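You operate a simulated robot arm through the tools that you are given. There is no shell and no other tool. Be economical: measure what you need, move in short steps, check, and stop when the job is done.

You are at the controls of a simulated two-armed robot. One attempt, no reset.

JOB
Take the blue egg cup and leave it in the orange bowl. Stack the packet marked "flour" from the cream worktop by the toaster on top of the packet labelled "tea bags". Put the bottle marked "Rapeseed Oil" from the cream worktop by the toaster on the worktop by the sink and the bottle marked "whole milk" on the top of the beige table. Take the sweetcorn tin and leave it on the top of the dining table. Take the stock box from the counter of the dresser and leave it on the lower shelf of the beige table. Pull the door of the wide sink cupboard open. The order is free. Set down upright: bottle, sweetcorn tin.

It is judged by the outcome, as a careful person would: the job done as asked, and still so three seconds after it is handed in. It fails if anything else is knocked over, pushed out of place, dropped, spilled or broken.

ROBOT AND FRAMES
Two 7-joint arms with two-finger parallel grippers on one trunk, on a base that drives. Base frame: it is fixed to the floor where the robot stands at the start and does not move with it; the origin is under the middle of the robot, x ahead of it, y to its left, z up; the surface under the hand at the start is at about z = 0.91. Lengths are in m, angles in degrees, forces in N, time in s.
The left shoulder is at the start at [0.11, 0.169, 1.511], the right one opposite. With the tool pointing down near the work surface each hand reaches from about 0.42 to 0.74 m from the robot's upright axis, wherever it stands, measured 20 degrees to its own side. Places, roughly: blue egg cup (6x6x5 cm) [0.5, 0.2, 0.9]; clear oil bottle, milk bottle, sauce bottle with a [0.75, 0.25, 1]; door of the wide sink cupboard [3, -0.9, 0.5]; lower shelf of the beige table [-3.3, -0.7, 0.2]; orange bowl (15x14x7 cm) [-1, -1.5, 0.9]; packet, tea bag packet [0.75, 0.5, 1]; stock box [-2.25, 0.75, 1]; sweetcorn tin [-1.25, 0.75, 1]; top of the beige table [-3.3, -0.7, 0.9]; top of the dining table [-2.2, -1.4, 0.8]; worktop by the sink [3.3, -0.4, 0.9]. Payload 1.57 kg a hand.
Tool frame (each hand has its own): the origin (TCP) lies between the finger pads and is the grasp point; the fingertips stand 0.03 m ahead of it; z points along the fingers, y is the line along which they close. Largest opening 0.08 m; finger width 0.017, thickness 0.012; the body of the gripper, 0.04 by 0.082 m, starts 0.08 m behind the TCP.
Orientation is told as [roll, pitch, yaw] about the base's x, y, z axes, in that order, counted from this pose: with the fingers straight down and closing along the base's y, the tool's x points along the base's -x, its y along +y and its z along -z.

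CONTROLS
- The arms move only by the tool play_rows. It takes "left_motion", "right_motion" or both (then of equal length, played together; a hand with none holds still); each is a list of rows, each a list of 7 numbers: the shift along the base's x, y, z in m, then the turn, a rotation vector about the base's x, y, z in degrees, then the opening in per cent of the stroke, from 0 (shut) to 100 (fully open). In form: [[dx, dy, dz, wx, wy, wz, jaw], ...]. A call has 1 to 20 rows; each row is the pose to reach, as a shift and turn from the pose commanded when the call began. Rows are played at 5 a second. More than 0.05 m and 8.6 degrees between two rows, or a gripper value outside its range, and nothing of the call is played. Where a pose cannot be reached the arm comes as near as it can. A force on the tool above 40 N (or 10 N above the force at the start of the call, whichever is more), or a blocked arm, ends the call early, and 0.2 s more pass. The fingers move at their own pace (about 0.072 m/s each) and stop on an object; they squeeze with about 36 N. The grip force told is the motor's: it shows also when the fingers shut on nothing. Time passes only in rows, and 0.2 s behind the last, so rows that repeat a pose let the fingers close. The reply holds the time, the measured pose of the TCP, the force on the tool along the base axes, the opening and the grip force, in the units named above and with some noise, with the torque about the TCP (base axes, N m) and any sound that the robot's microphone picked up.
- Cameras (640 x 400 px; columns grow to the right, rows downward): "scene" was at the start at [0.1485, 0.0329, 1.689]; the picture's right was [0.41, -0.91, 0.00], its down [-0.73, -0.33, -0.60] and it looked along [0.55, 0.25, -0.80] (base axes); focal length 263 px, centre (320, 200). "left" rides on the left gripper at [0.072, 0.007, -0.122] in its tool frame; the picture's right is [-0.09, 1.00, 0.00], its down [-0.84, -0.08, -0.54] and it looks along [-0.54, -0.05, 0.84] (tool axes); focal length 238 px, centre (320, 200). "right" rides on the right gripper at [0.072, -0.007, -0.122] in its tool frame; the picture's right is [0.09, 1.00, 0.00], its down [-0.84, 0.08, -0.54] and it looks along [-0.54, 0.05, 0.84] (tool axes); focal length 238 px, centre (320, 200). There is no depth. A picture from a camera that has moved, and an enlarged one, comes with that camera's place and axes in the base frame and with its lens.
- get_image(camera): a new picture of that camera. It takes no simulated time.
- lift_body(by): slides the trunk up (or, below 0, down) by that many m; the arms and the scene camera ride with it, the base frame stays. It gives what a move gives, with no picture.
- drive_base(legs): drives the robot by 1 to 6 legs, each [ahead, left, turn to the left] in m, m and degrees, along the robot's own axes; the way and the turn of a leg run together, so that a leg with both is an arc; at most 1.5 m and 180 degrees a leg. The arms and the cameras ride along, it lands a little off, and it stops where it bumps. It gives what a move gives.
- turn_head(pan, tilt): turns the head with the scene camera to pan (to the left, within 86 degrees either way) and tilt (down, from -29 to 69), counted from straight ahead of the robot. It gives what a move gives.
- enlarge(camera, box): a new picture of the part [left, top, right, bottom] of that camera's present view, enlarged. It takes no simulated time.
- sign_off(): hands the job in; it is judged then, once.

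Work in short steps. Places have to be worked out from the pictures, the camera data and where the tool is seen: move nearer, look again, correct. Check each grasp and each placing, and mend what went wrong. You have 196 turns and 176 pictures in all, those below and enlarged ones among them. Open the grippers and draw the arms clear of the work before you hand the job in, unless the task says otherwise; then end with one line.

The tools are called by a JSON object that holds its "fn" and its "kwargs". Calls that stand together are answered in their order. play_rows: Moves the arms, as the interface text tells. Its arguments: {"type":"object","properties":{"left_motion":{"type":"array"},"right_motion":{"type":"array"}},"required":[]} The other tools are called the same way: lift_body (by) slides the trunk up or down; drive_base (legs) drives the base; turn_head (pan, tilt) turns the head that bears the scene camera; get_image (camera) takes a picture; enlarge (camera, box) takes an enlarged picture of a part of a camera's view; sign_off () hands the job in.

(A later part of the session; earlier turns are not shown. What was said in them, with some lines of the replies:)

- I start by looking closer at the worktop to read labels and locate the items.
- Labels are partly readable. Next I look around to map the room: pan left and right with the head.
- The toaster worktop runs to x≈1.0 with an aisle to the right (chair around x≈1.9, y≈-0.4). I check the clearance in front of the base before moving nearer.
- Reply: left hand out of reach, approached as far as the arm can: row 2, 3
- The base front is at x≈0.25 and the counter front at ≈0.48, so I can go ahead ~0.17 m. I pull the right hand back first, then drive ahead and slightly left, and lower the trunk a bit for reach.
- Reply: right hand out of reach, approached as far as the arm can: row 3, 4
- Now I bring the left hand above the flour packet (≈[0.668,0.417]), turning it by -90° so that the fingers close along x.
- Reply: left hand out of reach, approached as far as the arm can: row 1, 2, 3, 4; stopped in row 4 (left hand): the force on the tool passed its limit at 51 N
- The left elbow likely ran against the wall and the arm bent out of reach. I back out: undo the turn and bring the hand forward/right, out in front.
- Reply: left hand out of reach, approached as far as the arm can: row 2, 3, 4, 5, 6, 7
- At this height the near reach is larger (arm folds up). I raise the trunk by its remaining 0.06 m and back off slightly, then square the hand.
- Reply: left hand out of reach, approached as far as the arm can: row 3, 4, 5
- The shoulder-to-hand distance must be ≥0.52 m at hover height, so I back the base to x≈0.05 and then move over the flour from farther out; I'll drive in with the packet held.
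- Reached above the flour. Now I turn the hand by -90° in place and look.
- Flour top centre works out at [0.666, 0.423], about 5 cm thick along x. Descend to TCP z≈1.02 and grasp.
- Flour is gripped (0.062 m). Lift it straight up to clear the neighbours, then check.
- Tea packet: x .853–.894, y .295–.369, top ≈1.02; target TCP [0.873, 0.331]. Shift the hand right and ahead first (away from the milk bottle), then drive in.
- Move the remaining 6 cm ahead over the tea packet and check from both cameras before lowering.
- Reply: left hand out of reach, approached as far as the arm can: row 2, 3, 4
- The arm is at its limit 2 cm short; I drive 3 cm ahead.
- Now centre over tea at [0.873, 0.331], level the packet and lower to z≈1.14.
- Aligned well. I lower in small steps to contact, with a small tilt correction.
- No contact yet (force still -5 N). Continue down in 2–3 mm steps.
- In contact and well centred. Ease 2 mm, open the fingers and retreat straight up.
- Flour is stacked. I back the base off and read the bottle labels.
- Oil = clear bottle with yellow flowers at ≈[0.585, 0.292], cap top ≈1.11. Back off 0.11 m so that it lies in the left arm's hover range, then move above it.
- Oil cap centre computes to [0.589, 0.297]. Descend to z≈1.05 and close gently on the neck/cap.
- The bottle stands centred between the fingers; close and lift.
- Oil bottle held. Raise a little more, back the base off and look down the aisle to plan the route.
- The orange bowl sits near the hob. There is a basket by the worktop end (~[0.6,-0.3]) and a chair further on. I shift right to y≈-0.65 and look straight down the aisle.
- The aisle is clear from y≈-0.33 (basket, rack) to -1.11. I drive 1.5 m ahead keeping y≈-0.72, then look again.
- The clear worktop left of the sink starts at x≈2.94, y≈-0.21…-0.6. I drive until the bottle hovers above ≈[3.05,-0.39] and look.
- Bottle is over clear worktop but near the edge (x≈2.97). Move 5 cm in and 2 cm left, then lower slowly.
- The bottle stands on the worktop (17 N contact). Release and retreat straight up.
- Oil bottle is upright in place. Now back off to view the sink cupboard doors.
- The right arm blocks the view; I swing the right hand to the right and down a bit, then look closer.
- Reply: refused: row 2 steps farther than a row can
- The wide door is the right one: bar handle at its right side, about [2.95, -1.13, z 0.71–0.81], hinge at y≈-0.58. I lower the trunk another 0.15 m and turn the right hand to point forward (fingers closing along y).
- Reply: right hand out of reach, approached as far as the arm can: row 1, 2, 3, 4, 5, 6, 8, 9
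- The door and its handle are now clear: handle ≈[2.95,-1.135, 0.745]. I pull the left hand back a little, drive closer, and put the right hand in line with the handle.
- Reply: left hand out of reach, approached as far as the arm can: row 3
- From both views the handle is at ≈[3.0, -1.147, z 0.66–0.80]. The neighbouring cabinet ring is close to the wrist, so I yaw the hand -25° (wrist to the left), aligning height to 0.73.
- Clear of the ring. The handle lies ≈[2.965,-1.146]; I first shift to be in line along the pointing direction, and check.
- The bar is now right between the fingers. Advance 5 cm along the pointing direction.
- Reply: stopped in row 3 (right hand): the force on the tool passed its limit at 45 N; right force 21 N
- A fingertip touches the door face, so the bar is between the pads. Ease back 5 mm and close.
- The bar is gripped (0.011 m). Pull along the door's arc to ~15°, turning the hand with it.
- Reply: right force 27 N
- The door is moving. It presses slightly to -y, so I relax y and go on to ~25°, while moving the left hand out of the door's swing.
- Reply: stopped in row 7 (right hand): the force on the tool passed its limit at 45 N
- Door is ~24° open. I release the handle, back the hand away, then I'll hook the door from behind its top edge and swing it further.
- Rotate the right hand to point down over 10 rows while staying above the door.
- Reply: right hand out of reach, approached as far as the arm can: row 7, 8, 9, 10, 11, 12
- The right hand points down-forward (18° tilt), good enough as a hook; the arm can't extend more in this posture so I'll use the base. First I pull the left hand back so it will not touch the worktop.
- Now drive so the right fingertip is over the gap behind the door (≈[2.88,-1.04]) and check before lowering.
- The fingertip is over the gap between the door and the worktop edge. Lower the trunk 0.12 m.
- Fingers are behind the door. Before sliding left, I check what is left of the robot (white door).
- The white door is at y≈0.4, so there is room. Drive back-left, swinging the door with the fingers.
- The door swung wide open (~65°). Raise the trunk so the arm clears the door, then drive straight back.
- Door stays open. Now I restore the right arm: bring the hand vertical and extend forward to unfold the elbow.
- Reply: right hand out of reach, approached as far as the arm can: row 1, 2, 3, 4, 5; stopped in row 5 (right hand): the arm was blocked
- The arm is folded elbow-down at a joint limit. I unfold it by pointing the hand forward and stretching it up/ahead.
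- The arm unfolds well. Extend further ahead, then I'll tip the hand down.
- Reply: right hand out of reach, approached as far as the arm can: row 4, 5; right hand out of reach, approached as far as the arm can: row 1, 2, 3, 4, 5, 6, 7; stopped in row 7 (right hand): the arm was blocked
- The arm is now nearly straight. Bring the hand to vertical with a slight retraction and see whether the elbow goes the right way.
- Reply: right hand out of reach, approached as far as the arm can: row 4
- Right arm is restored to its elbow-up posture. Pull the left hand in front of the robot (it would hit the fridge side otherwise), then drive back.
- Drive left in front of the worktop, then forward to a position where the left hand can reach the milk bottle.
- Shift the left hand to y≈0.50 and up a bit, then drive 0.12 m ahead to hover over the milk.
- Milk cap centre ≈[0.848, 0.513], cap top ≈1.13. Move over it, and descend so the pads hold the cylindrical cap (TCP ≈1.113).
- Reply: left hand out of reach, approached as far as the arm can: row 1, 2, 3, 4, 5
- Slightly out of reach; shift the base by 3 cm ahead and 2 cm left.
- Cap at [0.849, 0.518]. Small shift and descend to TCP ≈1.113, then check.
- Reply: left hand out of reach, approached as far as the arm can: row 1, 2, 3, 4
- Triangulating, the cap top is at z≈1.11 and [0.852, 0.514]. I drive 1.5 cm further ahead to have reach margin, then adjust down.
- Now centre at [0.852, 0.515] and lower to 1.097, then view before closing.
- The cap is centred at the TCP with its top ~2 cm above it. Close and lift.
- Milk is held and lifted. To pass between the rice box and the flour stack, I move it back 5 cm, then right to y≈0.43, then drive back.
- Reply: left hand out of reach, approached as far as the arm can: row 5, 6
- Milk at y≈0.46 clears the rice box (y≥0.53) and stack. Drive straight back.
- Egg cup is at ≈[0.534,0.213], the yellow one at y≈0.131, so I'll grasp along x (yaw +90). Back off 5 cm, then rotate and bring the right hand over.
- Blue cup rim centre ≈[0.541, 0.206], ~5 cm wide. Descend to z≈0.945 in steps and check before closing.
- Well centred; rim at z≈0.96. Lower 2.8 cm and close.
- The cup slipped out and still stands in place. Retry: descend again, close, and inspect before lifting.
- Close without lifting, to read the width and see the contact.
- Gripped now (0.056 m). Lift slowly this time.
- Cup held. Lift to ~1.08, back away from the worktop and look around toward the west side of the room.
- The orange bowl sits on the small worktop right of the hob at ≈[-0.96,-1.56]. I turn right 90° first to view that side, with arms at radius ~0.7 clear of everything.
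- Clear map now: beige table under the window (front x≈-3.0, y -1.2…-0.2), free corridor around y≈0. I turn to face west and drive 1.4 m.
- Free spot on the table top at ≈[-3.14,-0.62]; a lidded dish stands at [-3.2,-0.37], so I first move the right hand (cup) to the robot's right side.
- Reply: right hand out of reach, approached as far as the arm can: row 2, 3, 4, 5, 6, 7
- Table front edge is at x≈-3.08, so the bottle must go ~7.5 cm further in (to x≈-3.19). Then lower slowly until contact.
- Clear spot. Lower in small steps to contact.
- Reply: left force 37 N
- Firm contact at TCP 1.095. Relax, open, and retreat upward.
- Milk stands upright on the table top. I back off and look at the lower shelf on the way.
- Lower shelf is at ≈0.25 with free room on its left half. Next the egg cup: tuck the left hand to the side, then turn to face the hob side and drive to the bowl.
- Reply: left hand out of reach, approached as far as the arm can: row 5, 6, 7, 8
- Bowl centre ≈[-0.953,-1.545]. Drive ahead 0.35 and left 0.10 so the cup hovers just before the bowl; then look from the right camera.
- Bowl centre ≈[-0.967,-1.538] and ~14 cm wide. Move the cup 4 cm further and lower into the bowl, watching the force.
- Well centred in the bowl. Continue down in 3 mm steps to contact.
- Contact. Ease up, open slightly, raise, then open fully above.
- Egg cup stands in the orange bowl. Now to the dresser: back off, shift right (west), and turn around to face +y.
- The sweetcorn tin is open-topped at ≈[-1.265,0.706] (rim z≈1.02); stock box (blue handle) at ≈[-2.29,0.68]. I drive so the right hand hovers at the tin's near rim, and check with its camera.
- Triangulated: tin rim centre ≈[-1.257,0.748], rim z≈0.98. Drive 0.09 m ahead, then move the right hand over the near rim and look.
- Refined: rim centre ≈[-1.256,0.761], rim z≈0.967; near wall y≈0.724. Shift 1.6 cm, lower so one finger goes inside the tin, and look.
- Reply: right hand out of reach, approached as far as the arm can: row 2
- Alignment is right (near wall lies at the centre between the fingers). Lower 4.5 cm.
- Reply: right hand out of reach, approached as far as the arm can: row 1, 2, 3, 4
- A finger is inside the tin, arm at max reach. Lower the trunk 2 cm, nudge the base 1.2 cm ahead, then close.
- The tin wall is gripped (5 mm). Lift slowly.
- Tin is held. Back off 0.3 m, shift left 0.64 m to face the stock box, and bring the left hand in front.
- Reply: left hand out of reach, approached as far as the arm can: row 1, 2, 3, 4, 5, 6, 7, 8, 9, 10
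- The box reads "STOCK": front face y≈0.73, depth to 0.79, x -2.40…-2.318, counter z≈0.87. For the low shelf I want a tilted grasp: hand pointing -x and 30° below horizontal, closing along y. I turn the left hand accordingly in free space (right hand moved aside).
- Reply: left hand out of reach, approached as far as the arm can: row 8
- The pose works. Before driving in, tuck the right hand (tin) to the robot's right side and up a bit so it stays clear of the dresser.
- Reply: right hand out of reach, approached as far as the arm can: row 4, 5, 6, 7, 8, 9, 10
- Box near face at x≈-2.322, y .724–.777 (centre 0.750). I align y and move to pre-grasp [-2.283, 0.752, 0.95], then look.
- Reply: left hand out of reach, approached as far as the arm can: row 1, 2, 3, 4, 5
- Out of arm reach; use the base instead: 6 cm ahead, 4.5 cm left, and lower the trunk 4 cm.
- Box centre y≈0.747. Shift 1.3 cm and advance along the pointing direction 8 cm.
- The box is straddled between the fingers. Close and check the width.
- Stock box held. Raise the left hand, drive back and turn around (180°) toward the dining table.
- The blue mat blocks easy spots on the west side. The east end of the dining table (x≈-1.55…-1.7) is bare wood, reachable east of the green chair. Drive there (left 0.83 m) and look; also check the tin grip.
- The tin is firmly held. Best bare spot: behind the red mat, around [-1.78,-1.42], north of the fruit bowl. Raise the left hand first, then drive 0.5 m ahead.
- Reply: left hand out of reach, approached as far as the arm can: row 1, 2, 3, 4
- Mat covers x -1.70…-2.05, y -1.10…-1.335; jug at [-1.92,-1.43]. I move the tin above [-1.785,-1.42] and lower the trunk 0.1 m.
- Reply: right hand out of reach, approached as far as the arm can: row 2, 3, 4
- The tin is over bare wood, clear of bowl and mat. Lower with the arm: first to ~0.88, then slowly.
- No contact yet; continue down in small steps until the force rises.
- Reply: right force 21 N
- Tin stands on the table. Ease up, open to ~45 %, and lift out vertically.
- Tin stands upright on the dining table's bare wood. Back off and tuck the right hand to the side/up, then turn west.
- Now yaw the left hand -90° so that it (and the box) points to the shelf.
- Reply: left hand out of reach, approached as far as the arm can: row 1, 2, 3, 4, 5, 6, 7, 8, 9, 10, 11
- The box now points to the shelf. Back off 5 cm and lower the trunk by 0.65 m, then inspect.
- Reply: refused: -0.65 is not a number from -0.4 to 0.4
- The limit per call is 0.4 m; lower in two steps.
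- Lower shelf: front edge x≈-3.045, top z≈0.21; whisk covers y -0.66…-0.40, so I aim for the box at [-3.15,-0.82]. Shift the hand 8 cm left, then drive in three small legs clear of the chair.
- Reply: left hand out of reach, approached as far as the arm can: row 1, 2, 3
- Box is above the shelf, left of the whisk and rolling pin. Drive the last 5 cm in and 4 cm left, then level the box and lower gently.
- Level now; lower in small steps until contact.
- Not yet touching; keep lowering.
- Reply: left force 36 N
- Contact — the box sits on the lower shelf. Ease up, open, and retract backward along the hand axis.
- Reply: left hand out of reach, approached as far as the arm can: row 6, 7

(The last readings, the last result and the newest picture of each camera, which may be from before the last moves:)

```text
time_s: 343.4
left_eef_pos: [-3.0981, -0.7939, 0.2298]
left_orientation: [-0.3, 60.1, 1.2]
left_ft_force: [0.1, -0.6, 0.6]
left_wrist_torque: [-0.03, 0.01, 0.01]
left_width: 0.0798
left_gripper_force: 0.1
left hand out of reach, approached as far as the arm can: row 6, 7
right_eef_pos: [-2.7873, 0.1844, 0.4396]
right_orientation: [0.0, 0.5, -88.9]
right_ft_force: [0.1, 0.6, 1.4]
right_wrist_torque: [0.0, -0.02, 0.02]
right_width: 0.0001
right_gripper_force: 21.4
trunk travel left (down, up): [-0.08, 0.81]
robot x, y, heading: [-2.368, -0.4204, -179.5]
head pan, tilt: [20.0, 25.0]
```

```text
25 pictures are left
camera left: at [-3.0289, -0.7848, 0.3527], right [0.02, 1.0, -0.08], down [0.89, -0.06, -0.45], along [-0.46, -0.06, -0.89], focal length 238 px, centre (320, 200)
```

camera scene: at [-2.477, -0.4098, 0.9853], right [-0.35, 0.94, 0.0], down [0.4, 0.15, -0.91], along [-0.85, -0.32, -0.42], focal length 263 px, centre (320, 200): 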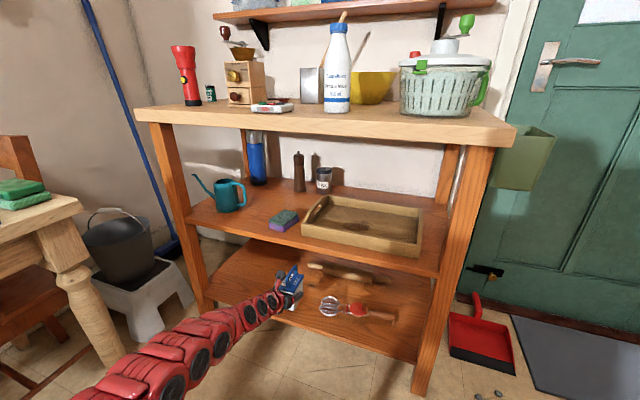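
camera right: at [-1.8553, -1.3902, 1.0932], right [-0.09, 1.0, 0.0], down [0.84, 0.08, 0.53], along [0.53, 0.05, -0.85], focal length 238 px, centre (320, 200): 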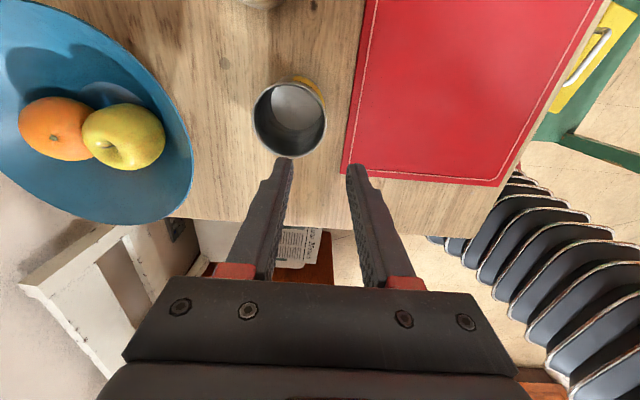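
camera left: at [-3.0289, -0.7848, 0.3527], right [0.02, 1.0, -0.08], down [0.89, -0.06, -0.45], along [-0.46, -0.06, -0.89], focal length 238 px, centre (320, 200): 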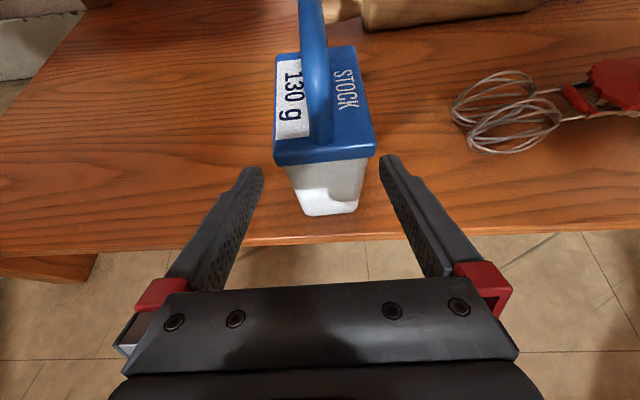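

Stock box stands free on the lower shelf. Drive straight back out, away from the chair, then raise the trunk and verify.

{"fn": "drive_base", "kwargs": {"legs": [[-0.08, 0, 0], [-0.02, -0.22, 0], [-0.2, 0, 0]]}}

{"fn": "get_image", "kwargs": {"camera": "scene"}}

{"fn": "lift_body", "kwargs": {"by": 0.4}}

{"fn": "lift_body", "kwargs": {"by": 0.35}}

{"fn": "turn_head", "kwargs": {"pan": 45, "tilt": 35}}

{"fn": "get_image", "kwargs": {"camera": "scene"}}

```text
time_s: 344.5
left_eef_pos: [-3.0225, -0.7942, 0.2295]
left_orientation: [-0.5, 60.1, 1.2]
left_ft_force: [0.7, -0.3, -0.3]
left_wrist_torque: [0.02, 0.0, -0.01]
left_width: 0.0798
left_gripper_force: 0.0
right_eef_pos: [-2.7137, 0.1837, 0.4395]
right_orientation: [-0.1, 0.5, -88.8]
right_ft_force: [-1.1, 0.0, -1.1]
right_wrist_torque: [0.02, -0.01, 0.01]
right_width: 0.0
right_gripper_force: 21.1
trunk travel left (down, up): [-0.08, 0.81]
robot x, y, heading: [-2.293, -0.4188, -179.4]
head pan, tilt: [20.0, 25.0]
stopped in leg 1: the robot was blocked; the commanded pose is now the measured one
```

```text
24 pictures are left
camera scene: at [-2.4612, -0.4509, 0.9854], right [-0.35, 0.94, 0.0], down [0.4, 0.15, -0.91], along [-0.85, -0.32, -0.42], focal length 263 px, centre (320, 200)
```

scene: 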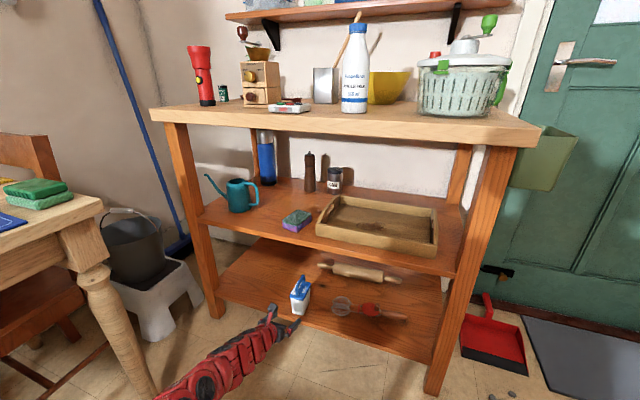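

```text
time_s: 348.3
left_eef_pos: [-3.0234, -0.7938, 0.6299]
left_orientation: [-0.4, 60.0, 1.2]
left_ft_force: [1.0, 0.2, -1.2]
left_wrist_torque: [-0.01, 0.03, -0.01]
left_width: 0.08
left_gripper_force: 0.0
right_eef_pos: [-2.7138, 0.1842, 0.8384]
right_orientation: [-0.1, 0.5, -88.8]
right_ft_force: [0.0, -0.8, -0.5]
right_wrist_torque: [-0.02, -0.01, 0.0]
right_width: 0.0
right_gripper_force: 21.5
trunk travel left (down, up): [-0.48, 0.41]
robot x, y, heading: [-2.2965, -0.4193, -179.9]
head pan, tilt: [20.0, 25.0]
```

```text
time_s: 351.8
left_eef_pos: [-3.0256, -0.7937, 0.9791]
left_orientation: [-0.4, 60.1, 1.2]
left_ft_force: [-0.4, 0.3, 0.2]
left_wrist_torque: [0.04, 0.01, -0.02]
left_width: 0.08
left_gripper_force: 0.1
right_eef_pos: [-2.7138, 0.184, 1.1895]
right_orientation: [0.0, 0.5, -88.9]
right_ft_force: [0.1, 0.1, 0.2]
right_wrist_torque: [-0.01, -0.01, -0.01]
right_width: 0.0001
right_gripper_force: 21.5
trunk travel left (down, up): [-0.83, 0.06]
robot x, y, heading: [-2.2959, -0.423, -179.5]
head pan, tilt: [20.0, 25.0]
```

```text
time_s: 352.6
left_eef_pos: [-3.0248, -0.7932, 0.9793]
left_orientation: [-0.4, 60.2, 1.2]
left_ft_force: [-0.3, 0.2, 0.5]
left_wrist_torque: [0.0, -0.05, -0.03]
left_width: 0.08
left_gripper_force: 0.1
right_eef_pos: [-2.7126, 0.1853, 1.189]
right_orientation: [0.0, 0.5, -88.8]
right_ft_force: [0.1, -0.2, -0.5]
right_wrist_torque: [-0.03, -0.02, 0.02]
right_width: 0.0001
right_gripper_force: 21.6
trunk travel left (down, up): [-0.83, 0.06]
robot x, y, heading: [-2.2953, -0.4192, -179.7]
head pan, tilt: [45.0, 35.0]
```

```text
23 pictures are left
camera scene: at [-2.4368, -0.4813, 1.7196], right [-0.71, 0.7, 0.0], down [0.4, 0.41, -0.82], along [-0.57, -0.58, -0.57], focal length 263 px, centre (320, 200)
```

scene: 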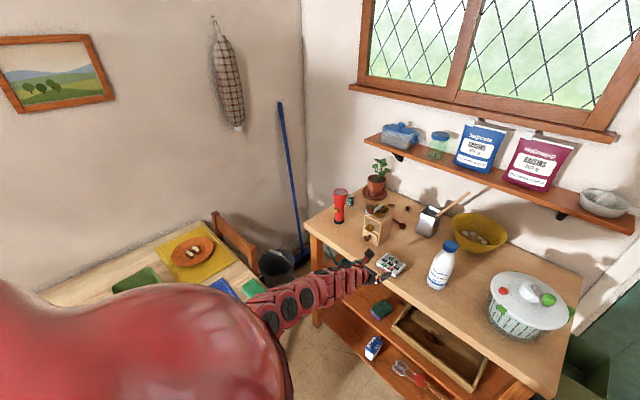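

The back-up was blocked – likely the base touched the green chair. The shelf placement looks right. I move straight right (away from the chair) and check the chair.

{"fn": "drive_base", "kwargs": {"legs": [[0.0, -0.28, 0]]}}

{"fn": "drive_base", "kwargs": {"legs": [[-0.5, 0, 0]]}}

{"fn": "turn_head", "kwargs": {"pan": 75, "tilt": 40}}

{"fn": "get_image", "kwargs": {"camera": "scene"}}

```text
time_s: 354.6
left_eef_pos: [-3.0258, -0.5208, 0.9789]
left_orientation: [-0.3, 60.0, 1.5]
left_ft_force: [0.0, 1.2, 0.8]
left_wrist_torque: [0.0, -0.01, -0.01]
left_width: 0.0798
left_gripper_force: 0.1
right_eef_pos: [-2.7184, 0.4589, 1.1898]
right_orientation: [0.0, 0.5, -88.7]
right_ft_force: [-0.6, 0.7, -0.7]
right_wrist_torque: [0.03, -0.02, 0.01]
right_width: 0.0003
right_gripper_force: 21.8
trunk travel left (down, up): [-0.83, 0.06]
robot x, y, heading: [-2.2976, -0.1432, -179.1]
head pan, tilt: [45.0, 35.0]
```

```text
time_s: 357.5
left_eef_pos: [-2.536, -0.5122, 0.9798]
left_orientation: [-0.4, 60.1, 1.1]
left_ft_force: [0.6, -0.3, 0.2]
left_wrist_torque: [0.0, 0.01, 0.0]
left_width: 0.0801
left_gripper_force: 0.1
right_eef_pos: [-2.2262, 0.4672, 1.1893]
right_orientation: [0.1, 0.5, -88.9]
right_ft_force: [-0.5, 0.3, -0.8]
right_wrist_torque: [-0.02, 0.0, 0.01]
right_width: 0.0001
right_gripper_force: 21.4
trunk travel left (down, up): [-0.83, 0.06]
robot x, y, heading: [-1.8045, -0.1412, -179.4]
head pan, tilt: [45.0, 35.0]
```

```text
time_s: 358.4
left_eef_pos: [-2.5353, -0.5101, 0.979]
left_orientation: [-0.4, 60.0, 1.2]
left_ft_force: [0.3, -0.7, 0.2]
left_wrist_torque: [-0.02, 0.02, -0.02]
left_width: 0.08
left_gripper_force: 0.1
right_eef_pos: [-2.2261, 0.467, 1.1889]
right_orientation: [0.1, 0.5, -88.8]
right_ft_force: [0.0, -0.4, 0.3]
right_wrist_torque: [0.0, -0.02, 0.02]
right_width: 0.0001
right_gripper_force: 21.3
trunk travel left (down, up): [-0.83, 0.06]
robot x, y, heading: [-1.8079, -0.1356, -179.7]
head pan, tilt: [75.0, 40.0]
```

```text
22 pictures are left
camera scene: at [-1.909, -0.2191, 1.712], right [-0.97, 0.25, 0.0], down [0.16, 0.62, -0.77], along [-0.19, -0.74, -0.64], focal length 263 px, centre (320, 200)
```

scene: 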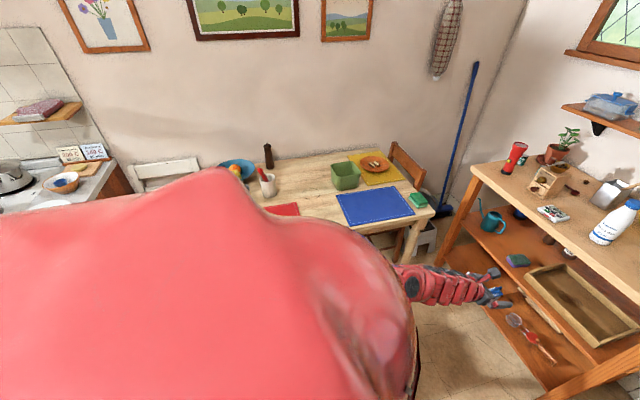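

The chair is hidden by the robot's shoulder. I move to the earlier viewpoint (x≈-1.37, facing the table) to compare the chair and confirm tin and egg cup.

{"fn": "lift_body", "kwargs": {"by": 0.05}}

{"fn": "drive_base", "kwargs": {"legs": [[-0.44, 0, 0], [0, 0, 89]]}}

{"fn": "turn_head", "kwargs": {"pan": -20, "tilt": 42}}

{"fn": "get_image", "kwargs": {"camera": "scene"}}

```text
time_s: 359.4
left_eef_pos: [-2.5369, -0.5116, 1.03]
left_orientation: [-0.3, 60.1, 1.2]
left_ft_force: [0.6, 0.2, -0.4]
left_wrist_torque: [0.02, 0.01, -0.01]
left_width: 0.0799
left_gripper_force: 0.1
right_eef_pos: [-2.2248, 0.468, 1.2388]
right_orientation: [0.0, 0.5, -88.8]
right_ft_force: [-0.7, -0.4, 0.1]
right_wrist_torque: [0.02, 0.04, 0.01]
right_width: 0.0001
right_gripper_force: 21.8
trunk travel left (down, up): [-0.88, 0.01]
robot x, y, heading: [-1.8067, -0.1324, -179.5]
head pan, tilt: [75.0, 40.0]
```

```text
time_s: 365.9
left_eef_pos: [-0.9744, -0.8549, 1.0301]
left_orientation: [-0.4, 60.0, 92.6]
left_ft_force: [0.1, -0.2, 0.9]
left_wrist_torque: [0.01, -0.02, 0.04]
left_width: 0.0802
left_gripper_force: 0.0
right_eef_pos: [-1.9605, -0.5687, 1.2386]
right_orientation: [-0.1, 0.5, 2.6]
right_ft_force: [0.7, 0.1, -0.8]
right_wrist_torque: [0.01, 0.03, -0.02]
right_width: 0.0
right_gripper_force: 20.9
trunk travel left (down, up): [-0.88, 0.01]
robot x, y, heading: [-1.3703, -0.1342, -88.1]
head pan, tilt: [75.0, 40.0]
```

```text
time_s: 367.6
left_eef_pos: [-0.9765, -0.8537, 1.0295]
left_orientation: [-0.5, 60.1, 92.6]
left_ft_force: [0.0, 0.3, -0.4]
left_wrist_torque: [-0.02, -0.02, 0.01]
left_width: 0.0799
left_gripper_force: 0.1
right_eef_pos: [-1.9598, -0.568, 1.2406]
right_orientation: [0.0, 0.4, 2.5]
right_ft_force: [-0.5, -0.2, -0.6]
right_wrist_torque: [0.02, 0.01, 0.0]
right_width: 0.0001
right_gripper_force: 21.1
trunk travel left (down, up): [-0.88, 0.01]
robot x, y, heading: [-1.3647, -0.1339, -88.2]
head pan, tilt: [-20.0, 42.0]
```

```text
21 pictures are left
camera scene: at [-1.3889, -0.2923, 1.7591], right [-0.95, 0.31, 0.0], down [0.21, 0.64, -0.74], along [-0.23, -0.71, -0.67], focal length 263 px, centre (320, 200)
```

scene: 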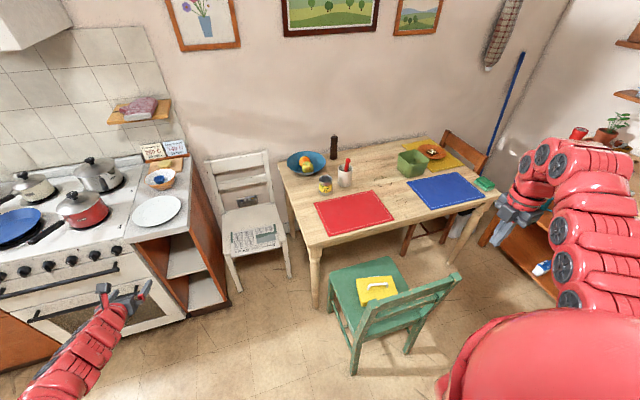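

Chair is where it was, tin and egg cup are fine. Open the right gripper and take a last look east at the flour stack and sink cupboard.

{"fn": "play_rows", "kwargs": {"right_motion": [[0, 0, 0, 0, 0, 0, 50], [0, 0, 0, 0, 0, 0, 100], [0, 0, 0, 0, 0, 0, 100]]}}

{"fn": "turn_head", "kwargs": {"pan": 86, "tilt": 15}}

{"fn": "enlarge", "kwargs": {"camera": "scene", "box": [160, 100, 480, 300]}}

```text
time_s: 368.4
left_eef_pos: [-0.9752, -0.8547, 1.0295]
left_orientation: [-0.3, 60.1, 92.6]
left_ft_force: [-0.1, -0.1, 0.0]
left_wrist_torque: [-0.01, -0.02, -0.01]
left_width: 0.0801
left_gripper_force: 0.0
right_eef_pos: [-1.961, -0.5688, 1.2383]
right_orientation: [0.0, 0.5, 2.6]
right_ft_force: [0.3, -0.4, -1.3]
right_wrist_torque: [0.03, 0.02, -0.02]
right_width: 0.0799
right_gripper_force: 0.1
trunk travel left (down, up): [-0.88, 0.01]
robot x, y, heading: [-1.3665, -0.1336, -88.0]
head pan, tilt: [-20.0, 42.0]
```

```text
time_s: 370.2
left_eef_pos: [-0.9753, -0.8552, 1.03]
left_orientation: [-0.6, 60.2, 92.5]
left_ft_force: [0.0, -0.3, -0.1]
left_wrist_torque: [-0.01, 0.01, 0.0]
left_width: 0.0797
left_gripper_force: 0.2
right_eef_pos: [-1.9605, -0.5684, 1.238]
right_orientation: [0.0, 0.5, 2.6]
right_ft_force: [-0.2, 0.3, -0.6]
right_wrist_torque: [-0.02, 0.0, -0.03]
right_width: 0.0801
right_gripper_force: 0.0
trunk travel left (down, up): [-0.88, 0.01]
robot x, y, heading: [-1.3668, -0.1351, -88.3]
head pan, tilt: [85.9, 15.0]
```

```text
2.00 times, centred on (320, 200) of scene
camera zoom: at [-1.2696, -0.2165, 1.8016], right [-0.04, -1.0, 0.0], down [-0.26, 0.01, -0.97], along [0.97, -0.04, -0.26], focal length 526 px, centre (320, 200)
```

zoom: 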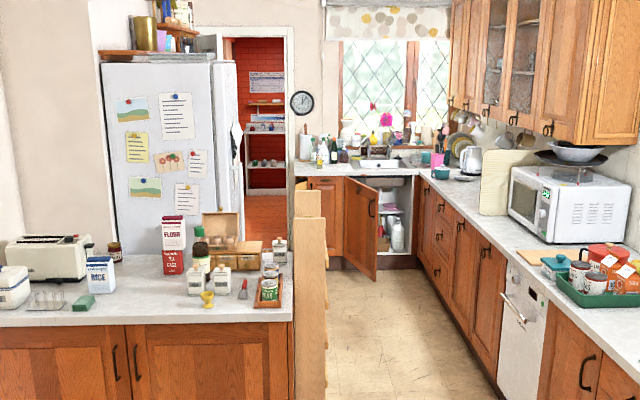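

The flour is still stacked on the tea bags, the sink cupboard door is open, both grippers are open, and the arms are clear of the work. I hand the job in.

{"fn": "sign_off", "kwargs": {}}

```text
The job is handed in.
```

All the tasks are done and the job is handed in. While backing away from the beige table the base was blocked, probably against the green chair; a later picture shows the chair upright and where it was before.
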